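You operate a simulated robot arm through the tools that you are given. There is no shell and no other tool.

The job below is to be done with a simulated robot arm. You get a single attempt, and the scene is never put back.

TASK
Pull the kit cart out, brake it, then lay the roll named on the roll card in its cradle.
Fine: the rolls lie below the card in the thread store; slide the orange chock against the roll.

Only the result counts: the job must be done as asked and must still hold three seconds after the hand-in. Knocking over, shifting, dropping, spilling or breaking anything else fails it.

THE ROBOT
A 7-joint arm with a two-finger parallel gripper, fixed in place. Base frame: the origin is on the floor under the middle of its stand, x ahead of it, y to its left, z up. Units: m, degrees, N and s.
It reaches about 1.372 m from its shoulder. Its first joint turns from -149.0 to 149.0 degrees. Payload 3.43 kg.
The TCP is the grasp point between the finger pads, 0.03 m short of the fingertips. In the tool frame z runs along the fingers and y along their closing line. Largest opening 0.094 m; finger width 0.028, thickness 0.01; the body of the gripper, 0.05 by 0.096 m, starts 0.055 m behind the TCP.
Orientation is that of the tool frame in the base frame, as a unit quaternion [w, x, y, z]. With the fingers straight down and closing along the base's y, the tool's x points along the base's -x, its y along +y and its z along -z.

THE INTERFACE
- The arm moves only by the tool apply_moves. Its argument "increments" is a list of rows, each a list of 7 numbers: the shift along the tool's x, y, z in units of 20 mm (1.0 is 20 mm), then the turn, a rotation vector about the tool's x, y, z in units of 4 degrees (1.0 is 4 degrees), then the gripper command, from -1 (shut) to 1 (fully open), values between in proportion. In form: [[tx, ty, tz, wx, wy, wz, jaw], ...]. A call has 1 to 20 rows; each row shifts and turns the commanded pose from where the row before left it, along the tool's axes as they then stand. A call with a number of a shift or a turn outside -1 to 1 is refused whole. Rows are played at 5 a second. More than 0.05 m and 8.6 degrees between two rows, or a gripper value outside its range, and nothing of the call is played. Where a pose cannot be reached the arm comes as near as it can. A force on the tool above 70 N (or 10 N above the force at the start of the call, whichever is more), or a blocked arm, ends the call early, and 0.2 s more pass. Each finger travels about 0.045 m/s and halts on what it meets, pressing with about 45 N; the grip force reading is that of the motor and also rises with nothing between the fingers. The clock runs only during rows and for 0.2 s after the last one: add rows that do not move to give the fingers time. It gives the time, the measured TCP pose, the force on the tool (base axes), the opening and the grip force at its end, in the units of the frame above (readings bear some noise), with the torque about the TCP (base axes, N m) and any sound that the robot's microphone picked up.
- Cameras (640 x 400 px; columns grow to the right, rows downward): "scene" is fixed at [0.2196, -0.6513, 1.4271]; the picture's right is [-0.82, -0.57, 0.00], its down [-0.52, 0.74, -0.43] and it looks along [0.24, -0.35, -0.90] (base axes); focal length 214 px, centre (320, 200). "wrist" rides on the gripper at [0.076, 0.014, -0.102] in the tool frame; the picture's right is [-0.18, 0.98, 0.00], its down [-0.75, -0.14, -0.64] and it looks along [-0.63, -0.12, 0.77] (tool axes); focal length 243 px, centre (320, 200). There is no depth. A picture from a camera that has moved, and an enlarged one, comes with that camera's place and axes in the base frame and with its lens.
- camera(camera): a new picture of that camera. It takes no simulated time.
- close_up(camera, box): a new picture of the part [left, top, right, bottom] of that camera's present view, enlarged. It takes no simulated time.
- sign_off(): hands the job in; it is judged then, once.

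Nothing tells you positions but the pictures and the camera data. Unless the task says otherwise, let go and move clear before handing in.

The tools are called after "Call:" as a command line: name --pt "numbers of a row" for each row, then --argument value for the rest, lists and objects as JSON in quotes. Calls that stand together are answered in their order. apply_moves: Moves the arm, as the interface text tells. Its arguments: {"type":"object","properties":{"increments":{"type":"array","items":{"type":"array","items":{"type":"number"}}}},"required":["increments"]} The other tools are called the same way: camera (camera) takes a picture; close_up (camera, box) takes an enlarged picture of a part of a camera's view; sign_off () hands the job in.

At the start:

```text
time_s: 0.0
tool_pos: [0.5436, -0.5054, 1.1047]
tool_rot: [0.001, 0.0, 1.0, 0.0]
ft_force: [0.0, 0.6, 0.1]
wrist_torque: [0.0, -0.01, -0.02]
finger_gap: 0.0939
finger_force: 0.0
```

scene: 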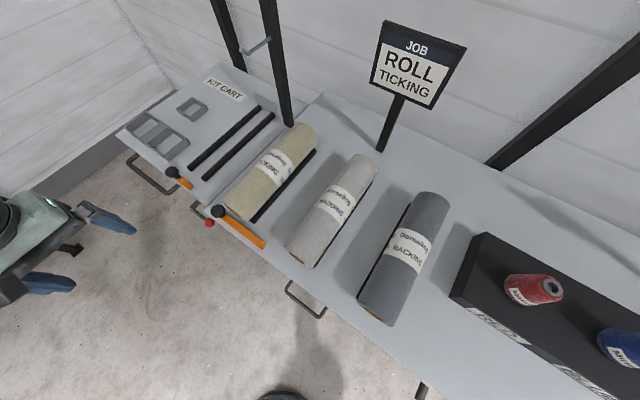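
wrist: 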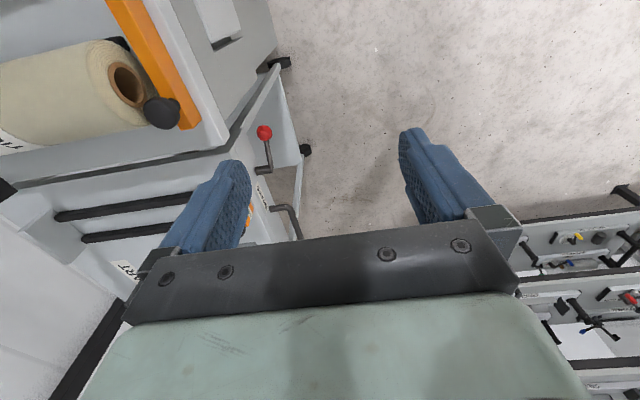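

I see a bench with three rolls, a job card reading "ROLL TICKING", a kit cart to its left with a handle and a red-knobbed lever. I'll take enlarged views to read labels and understand the mechanism before moving.

Call:
close_up --camera "scene" --box '[100, 50, 340, 250]'

Call:
close_up --camera "scene" --box '[200, 100, 480, 340]'

Call:
close_up --camera "scene" --box '[440, 200, 640, 400]'

Call:
close_up --camera "wrist" --box '[0, 0, 340, 300]'

Call:
close_up --camera "scene" --box '[360, 10, 480, 130]'

Call:
close_up --camera "wrist" --box '[500, 170, 640, 370]'

```text
2.00 times, centred on (220, 150) of scene
camera zoom: at [0.2196, -0.6513, 1.4271], right [-0.82, -0.57, 0.0], down [-0.52, 0.74, -0.43], along [0.24, -0.35, -0.9], focal length 429 px, centre (520, 300)
```

zoom: 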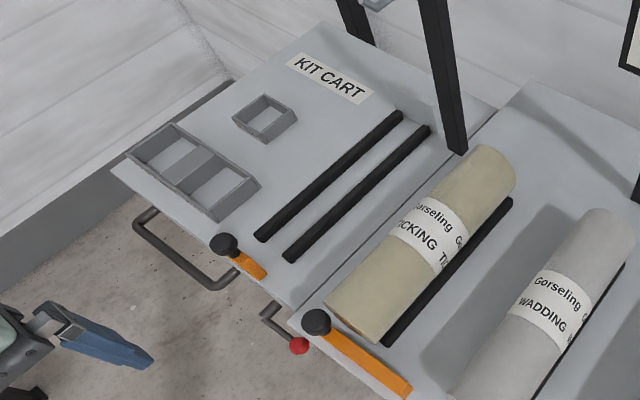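

```text
1.67 times, centred on (340, 220) of scene
camera zoom: at [0.2196, -0.6513, 1.4271], right [-0.82, -0.57, 0.0], down [-0.52, 0.74, -0.43], along [0.24, -0.35, -0.9], focal length 358 px, centre (287, 167)
```

zoom: 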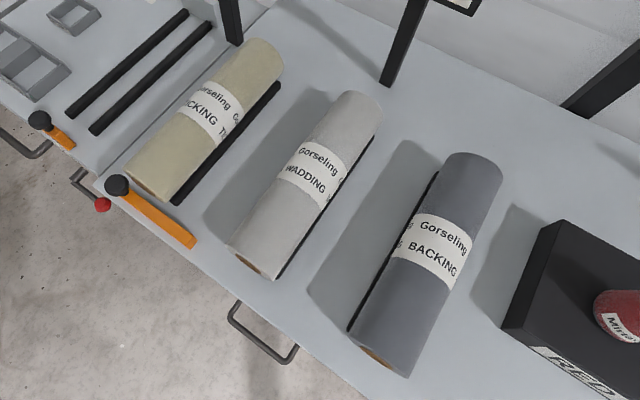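

```text
2.00 times, centred on (540, 300) of scene
camera zoom: at [0.2196, -0.6513, 1.4271], right [-0.82, -0.57, 0.0], down [-0.52, 0.74, -0.43], along [0.24, -0.35, -0.9], focal length 429 px, centre (-120, 0)
```

zoom: 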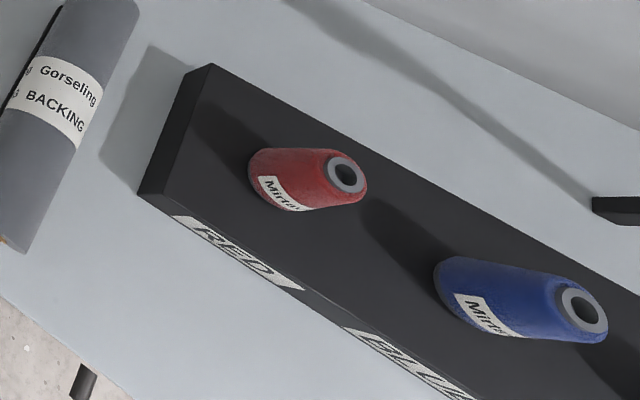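

```text
1.33 times, centred on (170, 150) of wrist
camera zoom: at [0.4687, -0.4905, 1.2073], right [0.18, 0.98, 0.0], down [0.75, -0.14, 0.64], along [0.63, -0.12, -0.77], focal length 324 px, centre (520, 267)
```

zoom: 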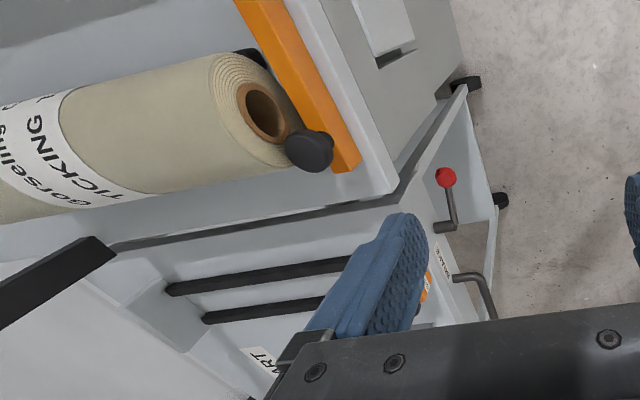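

```text
3.33 times, centred on (420, 70) of scene
camera zoom: at [0.2196, -0.6513, 1.4271], right [-0.82, -0.57, 0.0], down [-0.52, 0.74, -0.43], along [0.24, -0.35, -0.9], focal length 715 px, centre (-13, 633)
```

zoom: 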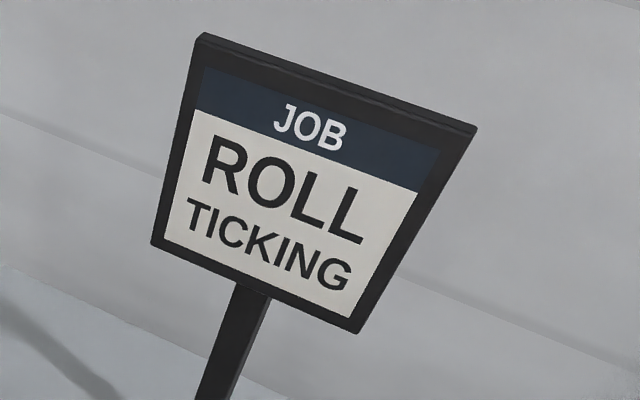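

```text
2.00 times, centred on (570, 270) of wrist
camera zoom: at [0.4687, -0.4905, 1.2073], right [0.18, 0.98, 0.0], down [0.75, -0.14, 0.64], along [0.63, -0.12, -0.77], focal length 485 px, centre (-180, 60)
```

zoom: 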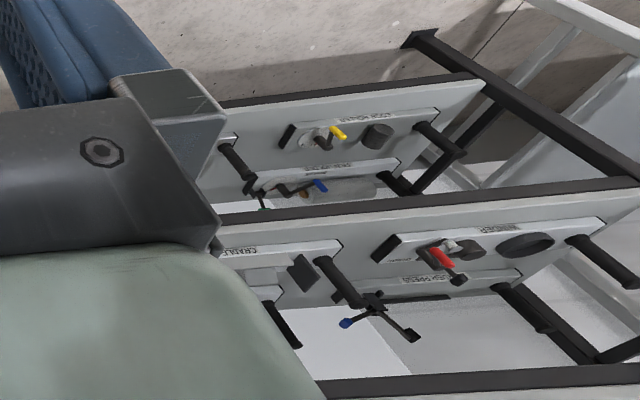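

The card says TICKING, which is the cream roll nearest the cart. The cart sits at the +x end of the bench, with rails (cradle), a handle, and a red-knobbed brake lever. I'll back off and turn the wrist toward the bench to get a better view.

Call:
apply_moves --pt "0 1 0 0 0 0 1" --pt "0 1 0 0 0 0 1" --pt "0 1 0 0 0 0 1" --pt "0 1 0 0 0 0 1" --pt "0 1 0 0 0 0 1" --pt "0 0 0 0 0 1 1" --pt "0 0 0 0 0 1 1" --pt "0 0 0 0 0 1 1" --pt "0 0 0 0 0 1 1" --pt "0 0 0 0 0 1 1" --pt "0 0 0 0 0 1 1" --pt "0 0 0 0 0 1 1" --pt "0 0 0 0 0 1 1" --pt "0 0 0 0 0 1 1" --pt "0 0 0 0 0 1 1"

Call:
camera --camera "wrist"

Call:
camera --camera "scene"

```text
time_s: 1.6
tool_pos: [0.5466, -0.4055, 1.1047]
tool_rot: [0.008, 0.052, 0.999, -0.004]
ft_force: [5.8, 1.1, -6.9]
wrist_torque: [-0.29, 0.22, -0.26]
finger_gap: 0.094
finger_force: 0.0
stopped in row 7: the force on the tool passed its limit at 75 N (the readings are from after the stop); the commanded pose is now the measured one
```

```text
taken
camera wrist: at [0.4715, -0.382, 1.2054], right [0.29, 0.96, -0.01], down [0.72, -0.21, 0.66], along [0.63, -0.19, -0.76], focal length 243 px, centre (320, 200)
```

wrist: 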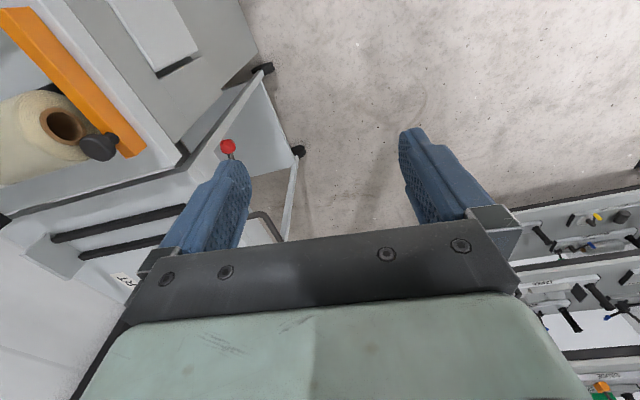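

```text
taken
```

scene: 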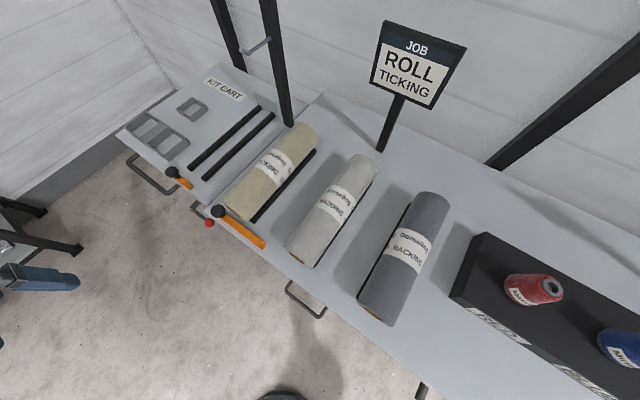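

The motion stopped at 75 N when I began turning, so something may be in the way near the gripper. I'll look closely at the left part of the scene picture and around the gripper before moving again.

Call:
close_up --camera "scene" --box '[0, 180, 160, 400]'

Call:
close_up --camera "wrist" --box '[480, 160, 640, 400]'

Call:
close_up --camera "wrist" --box '[0, 0, 320, 300]'

```text
1.82 times, centred on (80, 290) of scene
camera zoom: at [0.2196, -0.6513, 1.4271], right [-0.82, -0.57, 0.0], down [-0.52, 0.74, -0.43], along [0.24, -0.35, -0.9], focal length 390 px, centre (756, 36)
```

zoom: 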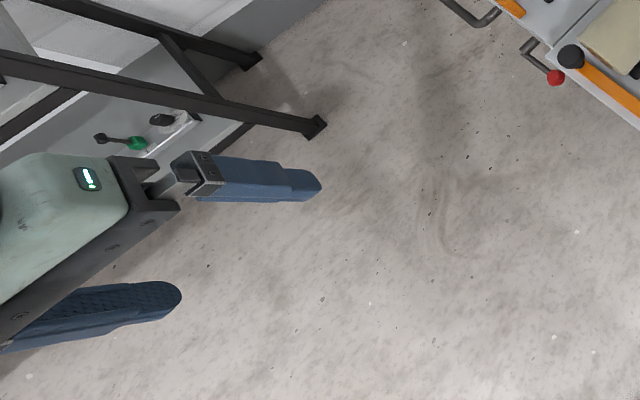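

```text
1.67 times, centred on (560, 280) of wrist
camera zoom: at [0.4715, -0.382, 1.2054], right [0.29, 0.96, -0.01], down [0.72, -0.21, 0.66], along [0.63, -0.19, -0.76], focal length 404 px, centre (-80, 67)
```

zoom: 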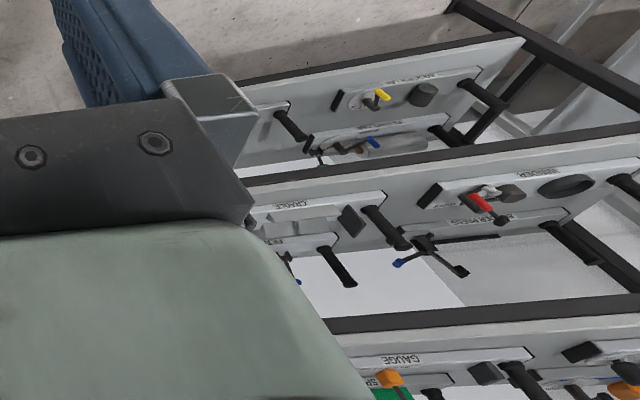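

```text
1.33 times, centred on (160, 150) of wrist
camera zoom: at [0.4715, -0.382, 1.2054], right [0.29, 0.96, -0.01], down [0.72, -0.21, 0.66], along [0.63, -0.19, -0.76], focal length 324 px, centre (533, 267)
```

zoom: 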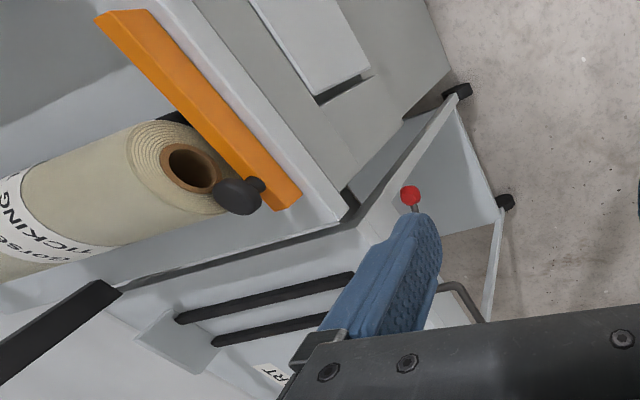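

The rack on the left is far away (foot about x=1.7), so the gripper doesn't look to be touching anything visible. I'll hold still to read the resting force.

Call:
apply_moves --pt "0 0 0 0 0 0 1" --pt "0 0 0 0 0 0 1" --pt "0 0 0 0 0 0 1"

```text
time_s: 2.4
tool_pos: [0.5468, -0.4061, 1.1059]
tool_rot: [0.008, 0.052, 0.999, -0.005]
ft_force: [4.2, -2.9, -12.0]
wrist_torque: [0.1, -0.29, 0.08]
finger_gap: 0.0938
finger_force: 0.0
```

There is a steady contact of about 12 N, so something is touching. I'll undo the turn and retreat along the path I came by, watching the force.

Call:
apply_moves --pt "0 0 0 0 0 -1 1" --pt "0 0 0 0 0 -0.5 1"

Call:
apply_moves --pt "0 -1 0 0 0 0 1" --pt "0 0 0 0 0 0 1" --pt "0 0 0 0 0 0 1"

```text
time_s: 3.0
tool_pos: [0.5451, -0.4051, 1.103]
tool_rot: [0.006, 0.0, 1.0, -0.005]
ft_force: [-0.5, -0.5, 0.0]
wrist_torque: [0.0, -0.03, -0.03]
finger_gap: 0.0939
finger_force: 0.1
```

```text
time_s: 3.8
tool_pos: [0.5461, -0.4247, 1.1048]
tool_rot: [0.007, 0.0, 1.0, -0.005]
ft_force: [0.0, 0.1, 0.0]
wrist_torque: [-0.01, -0.01, -0.01]
finger_gap: 0.0939
finger_force: 0.0
```

The contact vanished on turning back, so it was probably the hand meeting the forearm. I'll instead tilt the fingers toward the bench (about tool x) to get a better view of the cart's front.

Call:
apply_moves --pt "0 0 0 1 0 0 1" --pt "0 0 0 1 0 0 1" --pt "0 0 0 1 0 0 1" --pt "0 0 0 1 0 0 1" --pt "0 0 0 1 0 0 1" --pt "0 0 0 1 0 0 1" --pt "0 0 0 1 0 0 1" --pt "0 0 0 1 0 0 1"

Call:
camera --camera "wrist"

```text
time_s: 5.6
tool_pos: [0.5458, -0.4261, 1.1055]
tool_rot: [0.007, 0.001, 0.96, -0.281]
ft_force: [0.1, -0.6, 0.2]
wrist_torque: [-0.01, 0.02, -0.02]
finger_gap: 0.0939
finger_force: 0.1
```

```text
taken
camera wrist: at [0.4693, -0.3577, 1.1824], right [0.19, 0.83, -0.53], down [0.74, 0.23, 0.63], along [0.64, -0.51, -0.57], focal length 243 px, centre (320, 200)
```

wrist: 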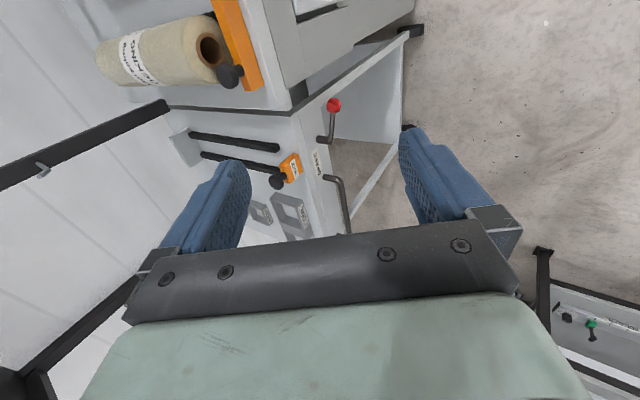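

Good, this view shows the cart's front: brake lever, handle, cradle rails and a small orange chock on the cart. I'll enlarge it.

Call:
close_up --camera "wrist" --box '[160, 60, 420, 250]'

Call:
close_up --camera "wrist" --box '[260, 80, 370, 160]'

Call:
close_up --camera "wrist" --box '[80, 0, 340, 140]'

Call:
close_up --camera "scene" --box '[120, 120, 280, 260]'

Call:
close_up --camera "wrist" --box '[240, 140, 360, 240]'

```text
2.11 times, centred on (290, 155) of wrist
camera zoom: at [0.4693, -0.3577, 1.1824], right [0.19, 0.83, -0.53], down [0.74, 0.23, 0.63], along [0.64, -0.51, -0.57], focal length 511 px, centre (383, 295)
```

zoom: 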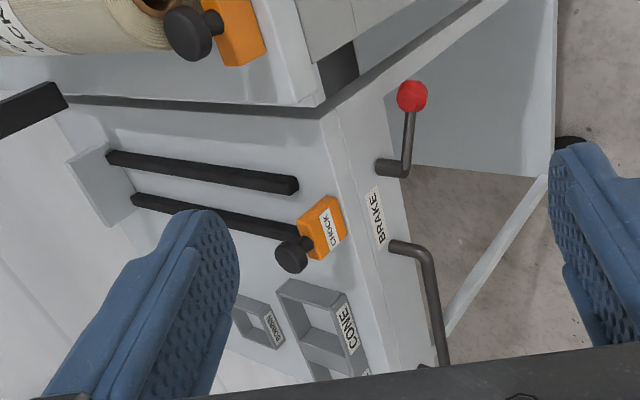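

```text
5.00 times, centred on (315, 120) of wrist
camera zoom: at [0.4693, -0.3577, 1.1824], right [0.19, 0.83, -0.53], down [0.74, 0.23, 0.63], along [0.64, -0.51, -0.57], focal length 1213 px, centre (345, 600)
```

zoom: 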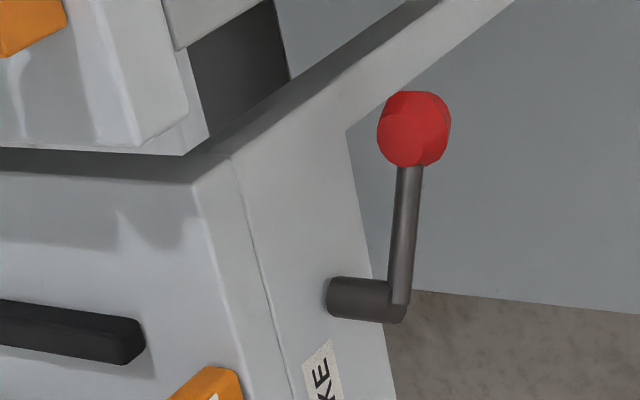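

```text
2.46 times, centred on (210, 70) of wrist
camera zoom: at [0.4693, -0.3577, 1.1824], right [0.19, 0.83, -0.53], down [0.74, 0.23, 0.63], along [0.64, -0.51, -0.57], focal length 597 px, centre (591, 520)
```

zoom: 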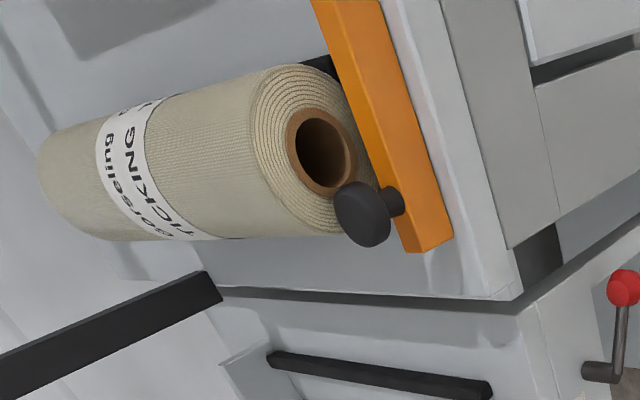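

```text
2.86 times, centred on (200, 190) of scene
camera zoom: at [0.2196, -0.6513, 1.4271], right [-0.82, -0.57, 0.0], down [-0.52, 0.74, -0.43], along [0.24, -0.35, -0.9], focal length 613 px, centre (663, 229)
```

zoom: 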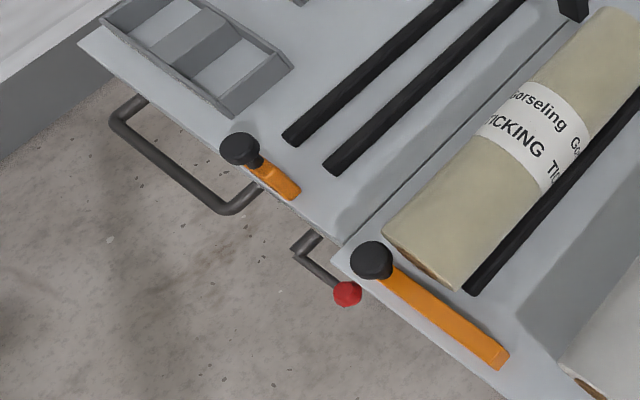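

```text
4.00 times, centred on (300, 190) of wrist
camera zoom: at [0.4693, -0.3577, 1.1824], right [0.19, 0.83, -0.53], down [0.74, 0.23, 0.63], along [0.64, -0.51, -0.57], focal length 970 px, centre (400, 240)
```

zoom: 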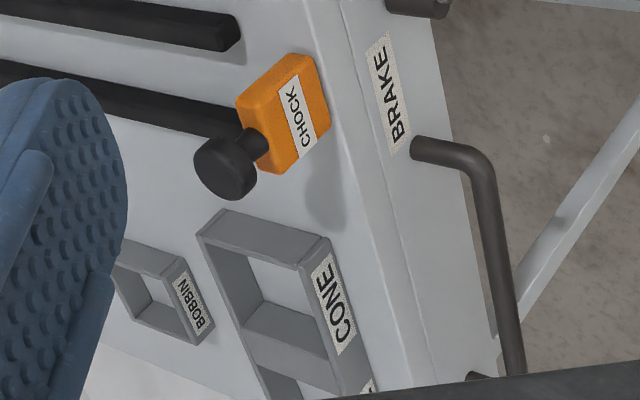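

Findings so far: the handle bar runs along x at about (0.84–1.05, -0.633, 0.784), the brake elbow is near (0.72, -0.64, 0.786) with its red knob at (0.65, -0.64, 0.756), and the cradle rails are centred near x=0.74 with the labelled CHOCK in front. Next I'll move over in front of the handle, with a mild finger tilt toward the cart.

Call:
apply_moves --pt "-1 0 0 -1 0 0 1" --pt "-1 0 0 -1 0 0 1" --pt "-1 0 0 -1 0 0 1" --pt "-1 0 0 -1 0 0 1" --pt "-1 0 0 0 0 0 1" --pt "-1 0 0 0 0 0 1" --pt "-1 0 0 0 0 0 1" --pt "-1 0 0 0 0 0 1" --pt "-1 0 0 0 0 0 1" --pt "-1 0 0 0 0 0 1" --pt "-1 0 0 0 0 0 1" --pt "-1 0 0 0 0 0 1" --pt "-1 0 0 0 0 0 1" --pt "-1 0 0 0 0 0 1" --pt "-1 0 0 0 0 0 1" --pt "-1 0 0 0 0 0 1" --pt "-1 0 0 0 0 0 1" --pt "-1 0 0 0 0 0 1" --pt "-1 0 0 0 0 0 1" --pt "-0.7 0 0 0 0 0 1"

Call:
camera --camera "wrist"

Call:
camera --camera "scene"

```text
time_s: 9.8
tool_pos: [0.9416, -0.4259, 1.1112]
tool_rot: [0.007, 0.001, 0.99, -0.144]
ft_force: [0.2, -0.5, 0.3]
wrist_torque: [0.01, -0.02, 0.01]
finger_gap: 0.0937
finger_force: 0.1
```

```text
taken
camera wrist: at [0.8646, -0.3825, 1.203], right [0.19, 0.94, -0.28], down [0.74, 0.05, 0.67], along [0.64, -0.33, -0.69], focal length 243 px, centre (320, 200)
```

wrist: 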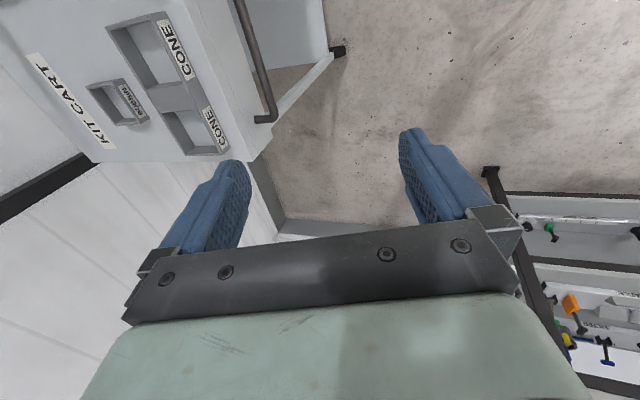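

```text
taken
```

scene: 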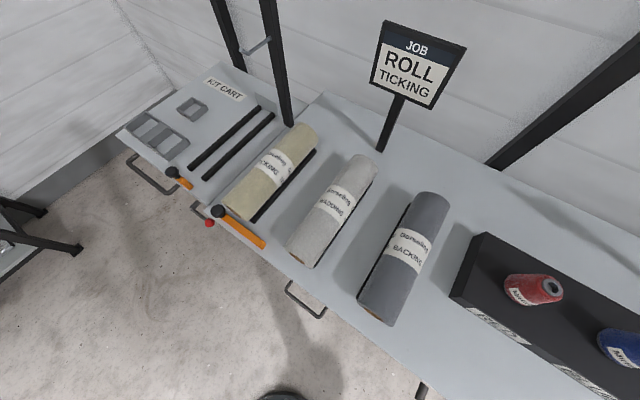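

The handle is visible at the upper part of this view. I'll enlarge it to pin down its position.

Call:
close_up --camera "wrist" --box '[200, 0, 340, 130]'

Call:
close_up --camera "scene" --box '[110, 120, 230, 230]'

```text
3.08 times, centred on (270, 65) of wrist
camera zoom: at [0.8646, -0.3825, 1.203], right [0.19, 0.94, -0.28], down [0.74, 0.05, 0.67], along [0.64, -0.33, -0.69], focal length 746 px, centre (474, 615)
```

zoom: 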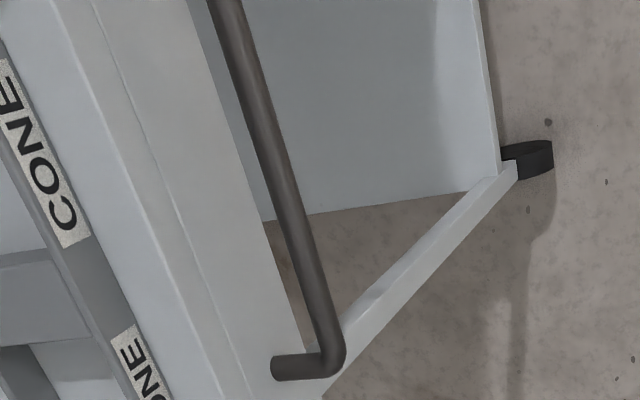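

```text
3.64 times, centred on (170, 175) of scene
camera zoom: at [0.2196, -0.6513, 1.4271], right [-0.82, -0.57, 0.0], down [-0.52, 0.74, -0.43], along [0.24, -0.35, -0.9], focal length 780 px, centre (866, 291)
```

zoom: 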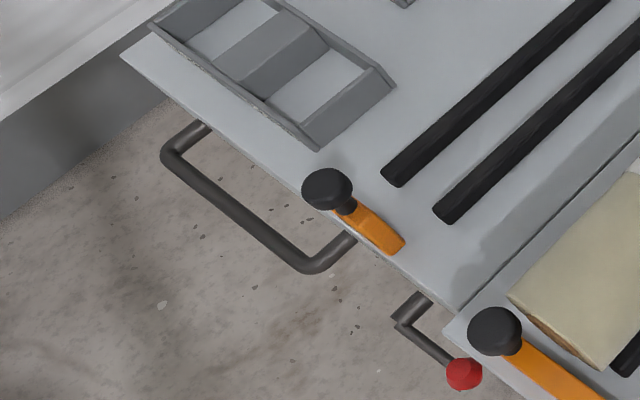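

Bar is at y≈-0.632, z≈0.787, centre x≈0.935, about 14 mm thick, roughly 4 cm off the front panel. I'll approach along the tilted finger axis with the fingers partly open, stopping short for a check.

Call:
apply_moves --pt "0.03 -0.427 0.98 0 0 0 -0.19" --pt "0.03 -0.427 0.98 0 0 0 -0.19" --pt "0.03 -0.427 0.98 0 0 0 -0.19" --pt "0.03 -0.427 0.98 0 0 0 -0.19" --pt "0.03 -0.427 0.98 0 0 0 -0.19" --pt "0.03 -0.427 0.98 0 0 0 -0.19" --pt "0.03 -0.427 0.98 0 0 0 -0.19" --pt "0.03 -0.427 0.98 0 0 0 -0.19" --pt "0.03 -0.427 0.98 0 0 0 -0.19" --pt "0.03 -0.427 0.98 0 0 0 -0.19" --pt "0.03 -0.427 0.98 0 0 0 -0.19" --pt "0.03 -0.427 0.98 0 0 0 -0.19" --pt "0 0 0 0 0 0 -0.19"

Call:
camera --camera "wrist"

Call:
close_up --camera "scene" --box '[60, 80, 240, 240]'

```text
time_s: 12.6
tool_pos: [0.9379, -0.5891, 0.9147]
tool_rot: [0.007, 0.0, 0.989, -0.145]
ft_force: [0.4, 0.4, 0.5]
wrist_torque: [-0.04, 0.0, -0.01]
finger_gap: 0.0381
finger_force: 0.0
```

```text
taken
camera wrist: at [0.8611, -0.5472, 1.0069], right [0.19, 0.94, -0.28], down [0.74, 0.05, 0.67], along [0.64, -0.33, -0.69], focal length 243 px, centre (320, 200)
```

wrist: 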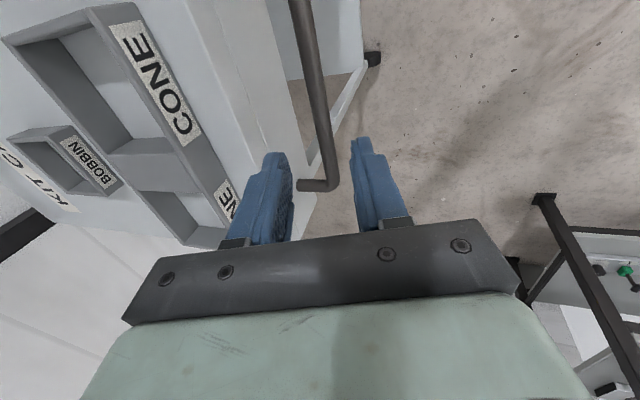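

```text
2.50 times, centred on (150, 160) of scene
camera zoom: at [0.2196, -0.6513, 1.4271], right [-0.82, -0.57, 0.0], down [-0.52, 0.74, -0.43], along [0.24, -0.35, -0.9], focal length 536 px, centre (745, 300)
```

zoom: 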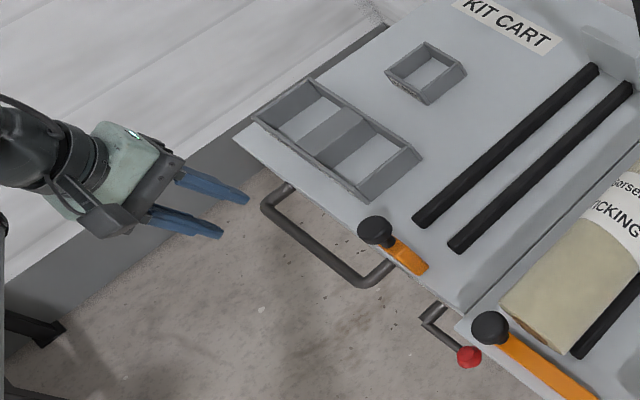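

The bar lies centred between the fingers along the approach axis. I'll advance 12 cm along the fingers and check again.

Call:
apply_moves --pt "0 0 1 0 0 0 -0.19" --pt "0 0 1 0 0 0 -0.19" --pt "0 0 1 0 0 0 -0.19" --pt "0 0 1 0 0 0 -0.19" --pt "0 0 1 0 0 0 -0.19" --pt "0 0 0.6 0 0 0 -0.19" --pt "0 0 0.4 0 0 0 -0.19" --pt "0 0 0 0 0 0 -0.19"

Call:
camera --camera "wrist"

Call:
close_up --camera "scene" --box '[60, 80, 240, 240]'

```text
time_s: 14.4
tool_pos: [0.9377, -0.6256, 0.798]
tool_rot: [0.007, 0.0, 0.989, -0.145]
ft_force: [-0.8, 0.6, 0.2]
wrist_torque: [0.02, 0.01, 0.01]
finger_gap: 0.0382
finger_force: 0.1
```

```text
taken
camera wrist: at [0.8605, -0.5821, 0.8909], right [0.19, 0.94, -0.28], down [0.74, 0.05, 0.67], along [0.64, -0.33, -0.69], focal length 243 px, centre (320, 200)
```

wrist: 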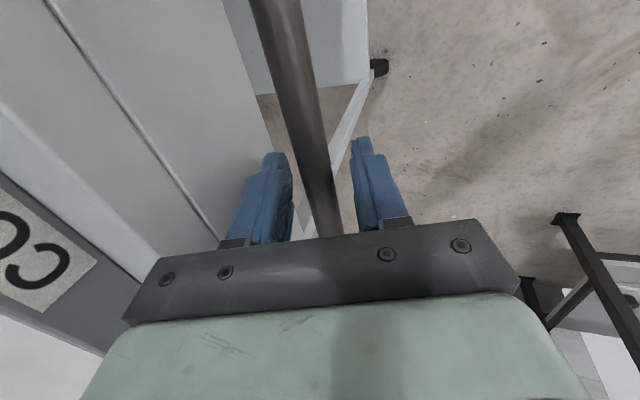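

```text
2.50 times, centred on (150, 160) of scene
camera zoom: at [0.2196, -0.6513, 1.4271], right [-0.82, -0.57, 0.0], down [-0.52, 0.74, -0.43], along [0.24, -0.35, -0.9], focal length 536 px, centre (745, 300)
```

zoom: 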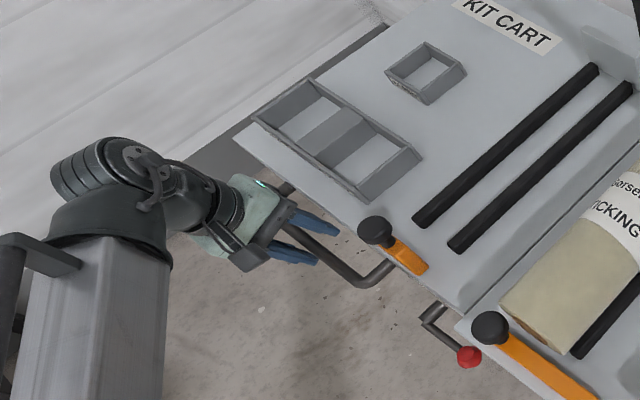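

The bar is between the fingers. I'll close the grip on it.

Call:
apply_moves --pt "0 0 0 0 0 0 -1" --pt "0 0 0 0 0 0 -1" --pt "0 0 0 0 0 0 -1" --pt "0 0 0 0 0 0 -1" --pt "0 0 0 0 0 0 -1"

Call:
close_up --camera "scene" --box '[60, 80, 240, 240]'

```text
time_s: 15.6
tool_pos: [0.9378, -0.6256, 0.7983]
tool_rot: [0.007, 0.002, 0.989, -0.145]
ft_force: [1.0, -6.5, 1.1]
wrist_torque: [-0.05, 0.22, 0.82]
finger_gap: 0.0202
finger_force: 44.6
```

```text
2.50 times, centred on (150, 160) of scene
camera zoom: at [0.2196, -0.6513, 1.4271], right [-0.82, -0.57, 0.0], down [-0.52, 0.74, -0.43], along [0.24, -0.35, -0.9], focal length 536 px, centre (745, 300)
```

zoom: 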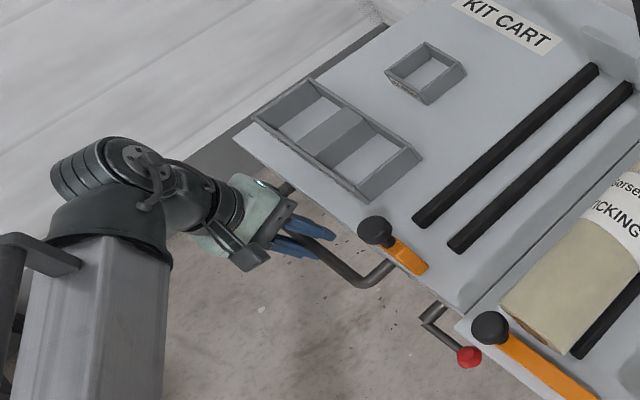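

Gripped (20 mm on the bar). Now I'll pull gently toward +y and watch the force.

Call:
apply_moves --pt "0 0.12 -0.036 0 0 0 -1" --pt "0 0.24 -0.071 0 0 0 -1" --pt "0 0.24 -0.071 0 0 0 -1" --pt "0 0.24 -0.071 0 0 0 -1" --pt "0 0.24 -0.071 0 0 0 -1" --pt "0 0 0 0 0 0 -1"

Call:
camera --camera "scene"

```text
time_s: 17.0
tool_pos: [0.9383, -0.6018, 0.7991]
tool_rot: [0.006, 0.001, 0.99, -0.143]
ft_force: [-12.0, 0.4, -8.8]
wrist_torque: [0.01, 0.07, 0.75]
finger_gap: 0.0203
finger_force: 45.2
```

```text
taken
```

scene: 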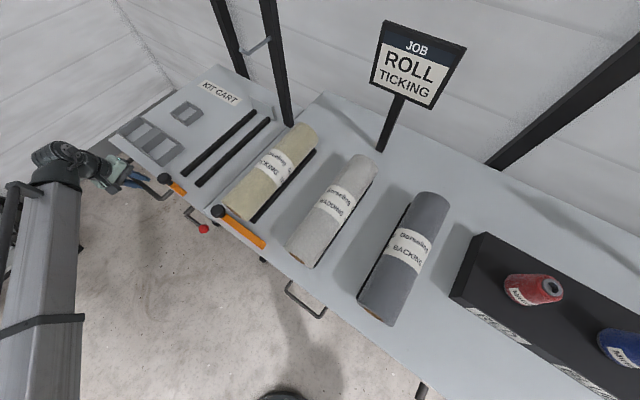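

The cart follows. I'll keep pulling at about 5 cm/s.

Call:
apply_moves --pt "0 0.24 -0.071 0 0 0 -1" --pt "0 0.36 -0.107 0 0 0 -1" --pt "0 0.48 -0.143 0 0 0 -1" --pt "0 0.48 -0.143 0 0 0 -1" --pt "0 0.48 -0.143 0 0 0 -1" --pt "0 0.48 -0.143 0 0 0 -1" --pt "0 0.48 -0.143 0 0 0 -1" --pt "0 0.48 -0.143 0 0 0 -1" --pt "0 0.48 -0.143 0 0 0 -1" --pt "0 0.36 -0.107 0 0 0 -1" --pt "0 0.12 -0.036 0 0 0 -1" --pt "0 0 0 0 0 0 -1"

Call:
camera --camera "scene"

```text
time_s: 19.6
tool_pos: [0.9372, -0.5094, 0.7985]
tool_rot: [0.006, 0.001, 0.99, -0.144]
ft_force: [-15.2, -3.8, -8.8]
wrist_torque: [0.03, -0.55, 0.97]
finger_gap: 0.0203
finger_force: 44.2
```

```text
taken
```

scene: 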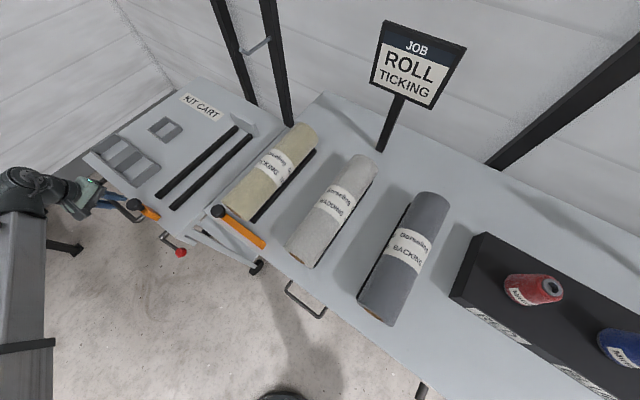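

The cart has come out about 12 cm and moves easily. I'll keep pulling.

Call:
apply_moves --pt "0 0.24 -0.071 0 0 0 -1" --pt "0.02 0.36 -0.107 0 0 0 -1" --pt "0.02 0.48 -0.143 0 0 0 -1" --pt "0.02 0.48 -0.143 0 0 0 -1" --pt "0.02 0.48 -0.143 0 0 0 -1" --pt "0 0.48 -0.143 0 0 0 -1" --pt "0 0.48 -0.143 0 0 0 -1" --pt "0 0.48 -0.143 0 0 0 -1" --pt "0 0.48 -0.143 0 0 0 -1" --pt "0 0.36 -0.107 0 0 0 -1" --pt "0 0.12 -0.036 0 0 0 -1" --pt "0 0 0 0 0 0 -1"

Call:
camera --camera "scene"

Call:
camera --camera "wrist"

```text
time_s: 22.2
tool_pos: [0.9381, -0.4166, 0.7986]
tool_rot: [0.008, 0.002, 0.989, -0.145]
ft_force: [21.5, -6.2, -9.1]
wrist_torque: [0.01, 0.77, 0.52]
finger_gap: 0.0202
finger_force: 44.9
```

```text
taken
```

scene: 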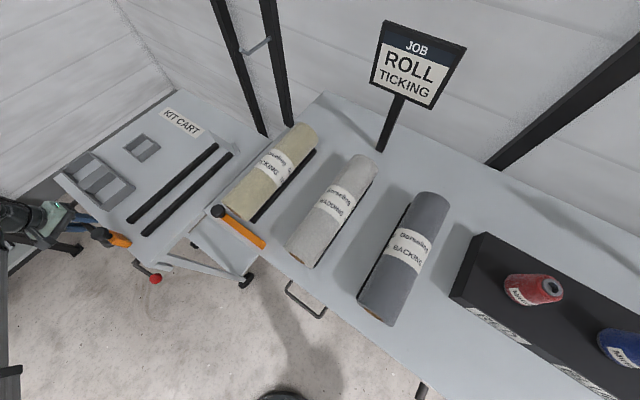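

```text
taken
camera wrist: at [0.8604, -0.3731, 0.8913], right [0.19, 0.94, -0.28], down [0.74, 0.05, 0.67], along [0.64, -0.33, -0.69], focal length 243 px, centre (320, 200)
```

wrist: 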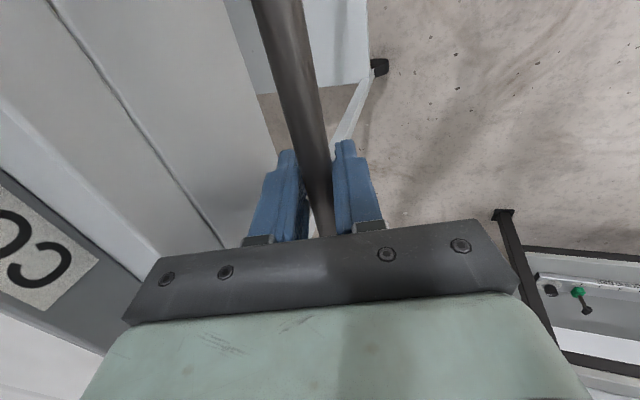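

The cart is out ~21 cm with no end stop yet. I'll relieve the small sideways load and keep pulling to look for its stop.

Call:
apply_moves --pt "-0.05 0.24 -0.071 0 0 0 -1" --pt "0 0.36 -0.107 0 0 0 -1" --pt "0 0.48 -0.143 0 0 0 -1" --pt "0 0.48 -0.143 0 0 0 -1" --pt "0 0.48 -0.143 0 0 0 -1" --pt "0 0.48 -0.143 0 0 0 -1" --pt "0 0.36 -0.107 0 0 0 -1" --pt "0 0.12 -0.036 0 0 0 -1" --pt "0 0 0 0 0 0 -1"

Call:
camera --camera "scene"

```text
time_s: 24.2
tool_pos: [0.938, -0.3524, 0.7981]
tool_rot: [0.006, 0.0, 0.989, -0.145]
ft_force: [20.2, -6.8, -8.3]
wrist_torque: [-0.01, 0.57, 0.67]
finger_gap: 0.0202
finger_force: 44.7
```

```text
taken
```

scene: 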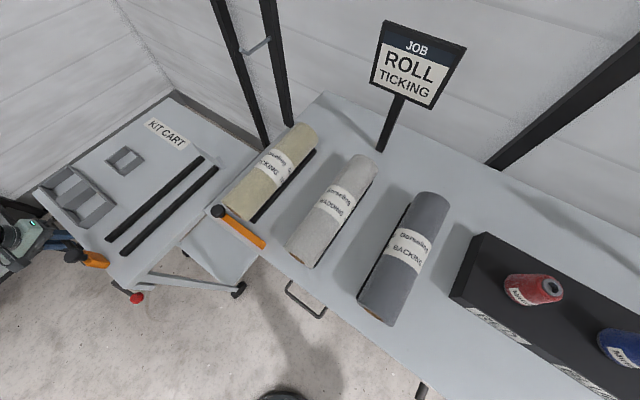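

Still no stop at 27 cm. I'll pull a bit further in small stages.

Call:
apply_moves --pt "-0.03 0.24 -0.071 0 0 0 -1" --pt "0 0.36 -0.107 0 0 0 -1" --pt "0 0.48 -0.143 0 0 0 -1" --pt "0 0.48 -0.143 0 0 0 -1" --pt "0 0.48 -0.143 0 0 0 -1" --pt "0 0.36 -0.107 0 0 0 -1" --pt "0 0.12 -0.036 0 0 0 -1" --pt "0 0 0 0 0 0 -1"

Call:
camera --camera "scene"

```text
time_s: 26.0
tool_pos: [0.9365, -0.3008, 0.7997]
tool_rot: [0.007, 0.001, 0.99, -0.144]
ft_force: [9.0, -5.9, -2.3]
wrist_torque: [0.03, -1.05, 1.18]
finger_gap: 0.0204
finger_force: 45.4
```

```text
taken
```

scene: 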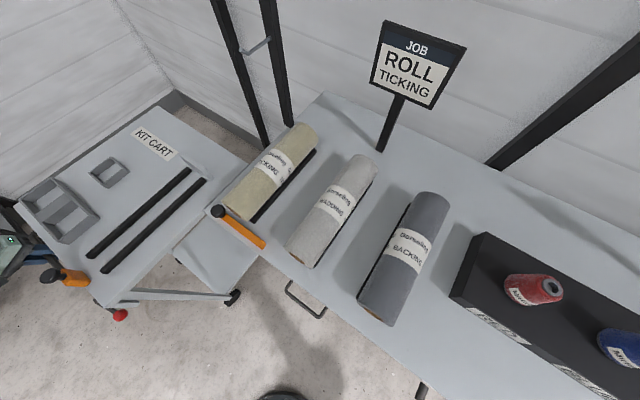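

Call:
apply_moves --pt "0 0.24 -0.071 0 0 0 -1" --pt "0 0.36 -0.107 0 0 0 -1" --pt "0 0.36 -0.107 0 0 0 -1" --pt "0 0.36 -0.107 0 0 0 -1" --pt "0 0.36 -0.107 0 0 0 -1" --pt "0 0.36 -0.107 0 0 0 -1" --pt "0 0.36 -0.107 0 0 0 -1" --pt "0 0.12 -0.036 0 0 0 -1" --pt "0 0 0 0 0 0 -1"

Call:
camera --camera "scene"

```text
time_s: 27.0
tool_pos: [0.9379, -0.2858, 0.8001]
tool_rot: [0.008, 0.002, 0.988, -0.154]
ft_force: [-0.3, -14.1, -5.4]
wrist_torque: [0.19, -0.09, 1.18]
finger_gap: 0.0204
finger_force: 44.7
stopped in row 5: the force on the tool passed its limit at 77 N (the readings are from after the stop); the commanded pose is now the measured one
```

```text
taken
```

scene: 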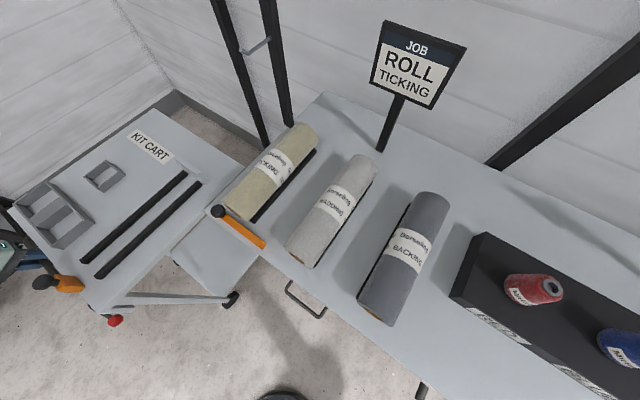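

The cart reached its end stop (about 34 cm out). I'll release the handle and back off along the fingers.

Call:
apply_moves --pt "0 0 0 0 0 0 -0.15" --pt "0 0 0 0 0 0 -0.15" --pt "0 0 0 0 0 0 -0.15" --pt "0 0 0 0 0 0 -0.15" --pt "0 0 -0.5 0 0 0 -0.15" --pt "0 0 -1 0 0 0 -0.15" --pt "0 0 -1 0 0 0 -0.15" --pt "0 0 -1 0 0 0 -0.15" --pt "0 0 -1 0 0 0 -0.15" --pt "0 0 -1 0 0 0 -0.15" --pt "0 0 -1 0 0 0 -0.15" --pt "0 0 -1 0 0 0 -0.15" --pt "0 0 -1 0 0 0 -0.15" --pt "0 0 0 0 0 0 -0.15"

Call:
camera --camera "wrist"

Call:
camera --camera "scene"

```text
time_s: 30.0
tool_pos: [0.933, -0.233, 0.9622]
tool_rot: [0.007, 0.003, 0.988, -0.153]
ft_force: [-0.1, 0.1, -0.2]
wrist_torque: [-0.01, 0.0, 0.04]
finger_gap: 0.0401
finger_force: 0.0
```

```text
taken
camera wrist: at [0.8563, -0.1872, 1.0531], right [0.19, 0.94, -0.3], down [0.74, 0.06, 0.67], along [0.64, -0.35, -0.68], focal length 243 px, centre (320, 200)
```

wrist: 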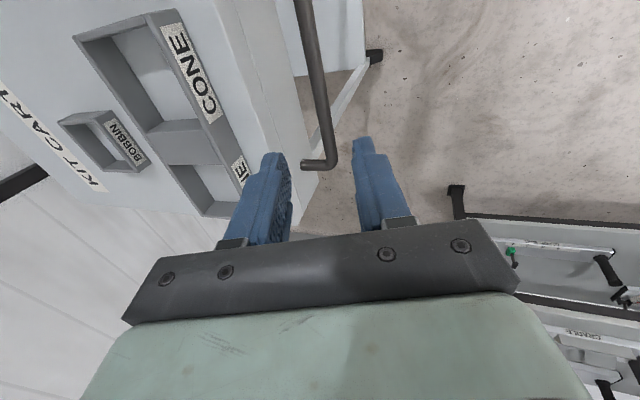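

```text
taken
```

scene: 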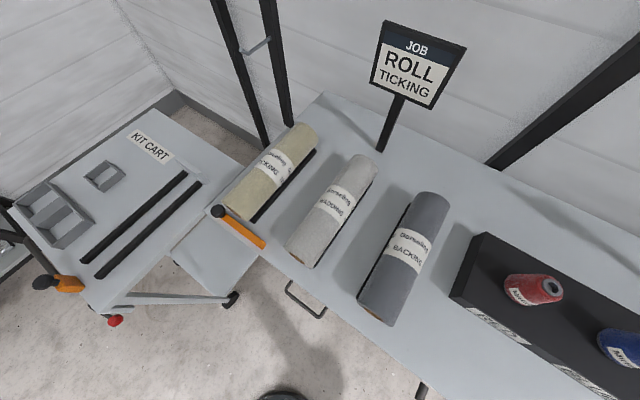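

The cart stayed out. Next I'll move back along -x to look at the brake lever from the front.

Call:
apply_moves --pt "1 0 0 0 0 0 -0.15" --pt "1 0 0 0 0 0 -0.15" --pt "1 0 0 0 0 0 -0.15" --pt "1 0 0 0 0 0 -0.15" --pt "1 0 0 0 0 0 -0.15" --pt "1 0 0 0 0 0 -0.15" --pt "1 0 0 0 0 0 -0.15" --pt "1 0 0 0 0 0 -0.15" --pt "1 0 0 0 0 0 -0.15" --pt "1 0 0 0 0 0 -0.15" --pt "1 0 0 0 0 0 -0.15" --pt "1 0 0 0 0 0 -0.15" --pt "1 0 0 0 0 0 -0.15" --pt "1 0 0 0 0 0 -0.15" --pt "1 0 0 0 0 0 -0.15" --pt "1 0 0 0 0 0 -0.15" --pt "1 0 0 0 0 0 -0.15"

Call:
camera --camera "wrist"

Call:
camera --camera "scene"

```text
time_s: 33.6
tool_pos: [0.5953, -0.2341, 0.9582]
tool_rot: [0.009, 0.003, 0.988, -0.154]
ft_force: [1.0, -0.5, 1.0]
wrist_torque: [0.01, 0.03, 0.01]
finger_gap: 0.04
finger_force: 0.1
```

```text
taken
camera wrist: at [0.5181, -0.1874, 1.0494], right [0.19, 0.94, -0.3], down [0.74, 0.06, 0.67], along [0.64, -0.35, -0.68], focal length 243 px, centre (320, 200)
```

wrist: 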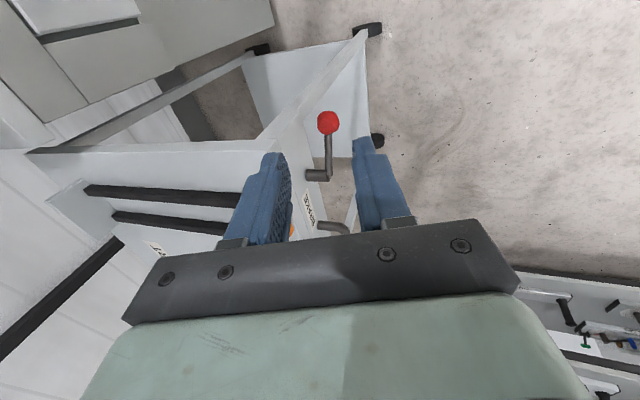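

```text
taken
```

scene: 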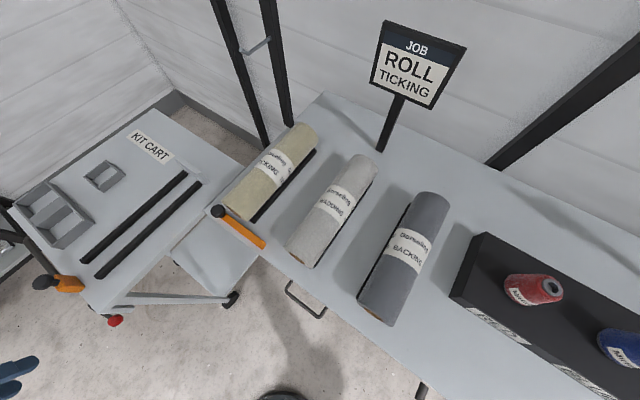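

Call:
close_up --camera "wrist" --box '[240, 90, 390, 240]'

Call:
close_up --camera "scene" --box '[0, 230, 160, 350]'

```text
2.67 times, centred on (315, 165) of wrist
camera zoom: at [0.5181, -0.1874, 1.0494], right [0.19, 0.94, -0.3], down [0.74, 0.06, 0.67], along [0.64, -0.35, -0.68], focal length 647 px, centre (333, 293)
```

zoom: 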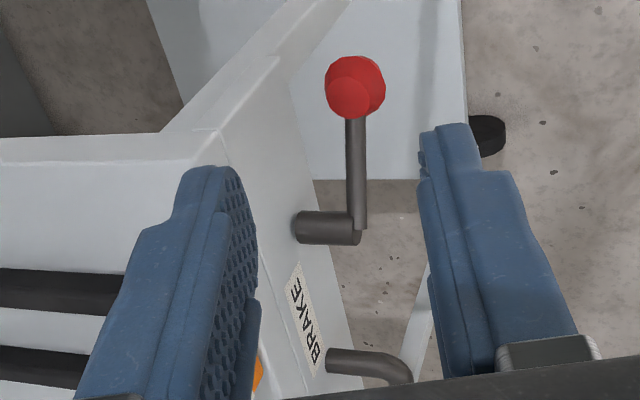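

```text
3.33 times, centred on (80, 290) of scene
camera zoom: at [0.2196, -0.6513, 1.4271], right [-0.82, -0.57, 0.0], down [-0.52, 0.74, -0.43], along [0.24, -0.35, -0.9], focal length 715 px, centre (1120, -100)
```

zoom: 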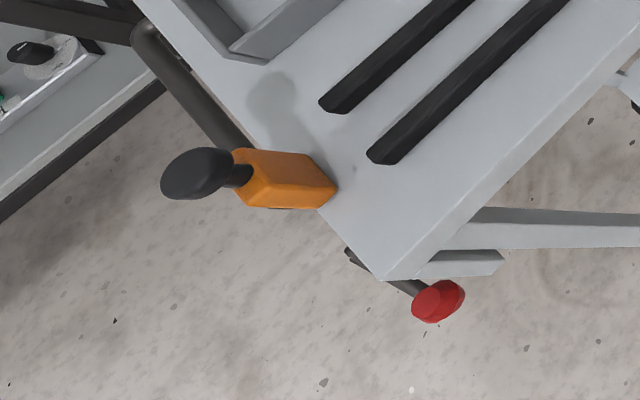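

The lever's stub points out along +y and its rod points toward -x, slightly down, so it turns about the y axis. I'll turn the hand so the fingers point toward the cart (-y) and straddle the rod vertically, which allows pushing it either way.

Call:
apply_moves --pt "0 0 0 1 0 0 -0.15" --pt "0 0 0 1 0 0 -0.15" --pt "0 0 0 1 0 0 -0.15" --pt "0 0 0 1 0 0 -0.15" --pt "0 0 0 1 0 0 -0.15" --pt "0 0 0 1 0 0 -0.15" --pt "0 0 0 1 0 0 -0.15" --pt "0 0 0 1 0 0 -0.15" --pt "0 0 0 1 0 0 -0.15"

Call:
camera --camera "wrist"

```text
time_s: 35.6
tool_pos: [0.5936, -0.2311, 0.9549]
tool_rot: [0.006, 0.005, 0.892, -0.452]
ft_force: [-0.3, 0.0, -0.8]
wrist_torque: [-0.04, -0.02, -0.01]
finger_gap: 0.04
finger_force: 0.0
```

```text
taken
camera wrist: at [0.5186, -0.14, 1.0025], right [0.2, 0.58, -0.79], down [0.75, 0.43, 0.51], along [0.63, -0.69, -0.35], focal length 243 px, centre (320, 200)
```

wrist: 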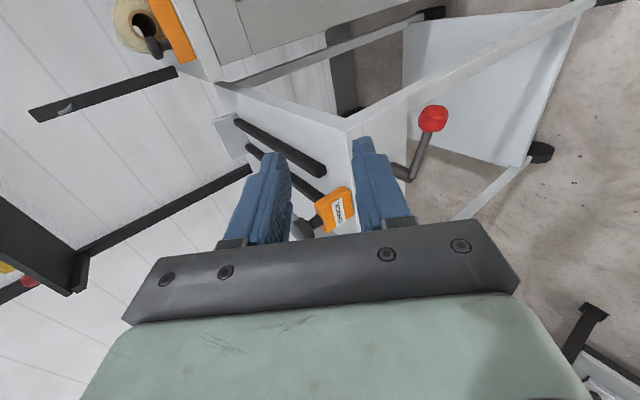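

Call:
apply_moves --pt "0 0 0 1 0 0 -0.15" --pt "0 0 0 1 0 0 -0.15" --pt "0 0 0 1 0 0 -0.15" --pt "0 0 0 1 0 0 -0.15" --pt "0 0 0 1 0 0 -0.15" --pt "0 0 0 1 0 0 -0.15" --pt "0 0 0 1 0 0 -0.15" --pt "0 0 0 1 0 0 -0.15"

Call:
camera --camera "wrist"

Call:
camera --camera "scene"

```text
time_s: 37.4
tool_pos: [0.5947, -0.2311, 0.9562]
tool_rot: [0.005, 0.008, 0.733, -0.68]
ft_force: [-0.1, 0.0, -0.2]
wrist_torque: [0.02, 0.01, -0.02]
finger_gap: 0.0396
finger_force: 0.0
```

```text
taken
camera wrist: at [0.52, -0.1273, 0.9475], right [0.2, 0.07, -0.98], down [0.75, 0.63, 0.2], along [0.63, -0.78, 0.07], focal length 243 px, centre (320, 200)
```

wrist: 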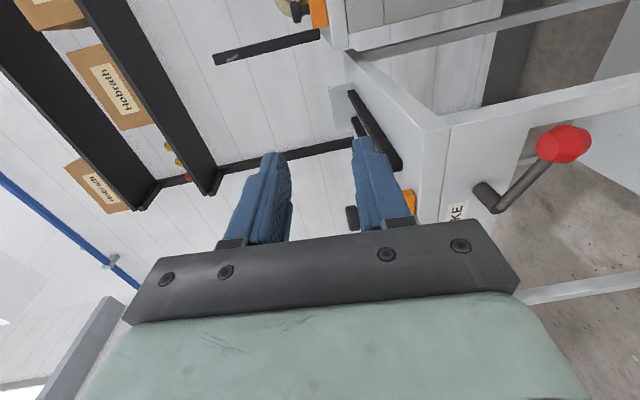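

```text
taken
```

scene: 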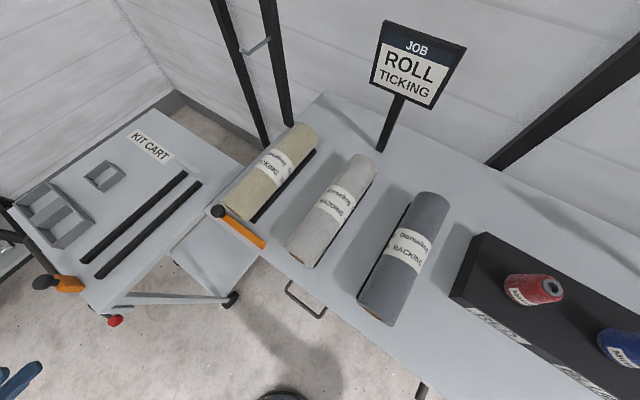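

The hand now points at the cart. I'll enlarge the lever to measure it.

Call:
close_up --camera "wrist" --box '[420, 90, 640, 240]'

```text
2.67 times, centred on (530, 165) of wrist
camera zoom: at [0.52, -0.1273, 0.9475], right [0.2, 0.07, -0.98], down [0.75, 0.63, 0.2], along [0.63, -0.78, 0.07], focal length 647 px, centre (-240, 293)
```

zoom: 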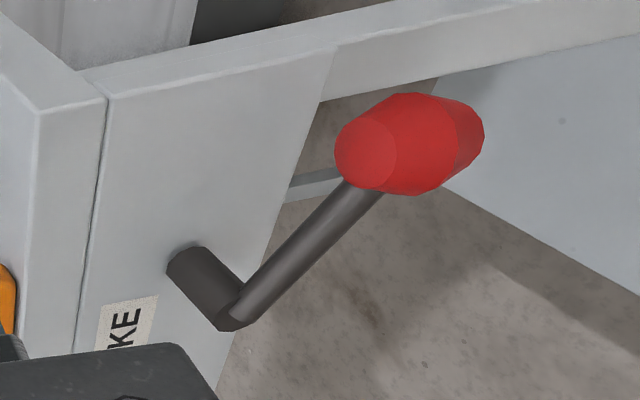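

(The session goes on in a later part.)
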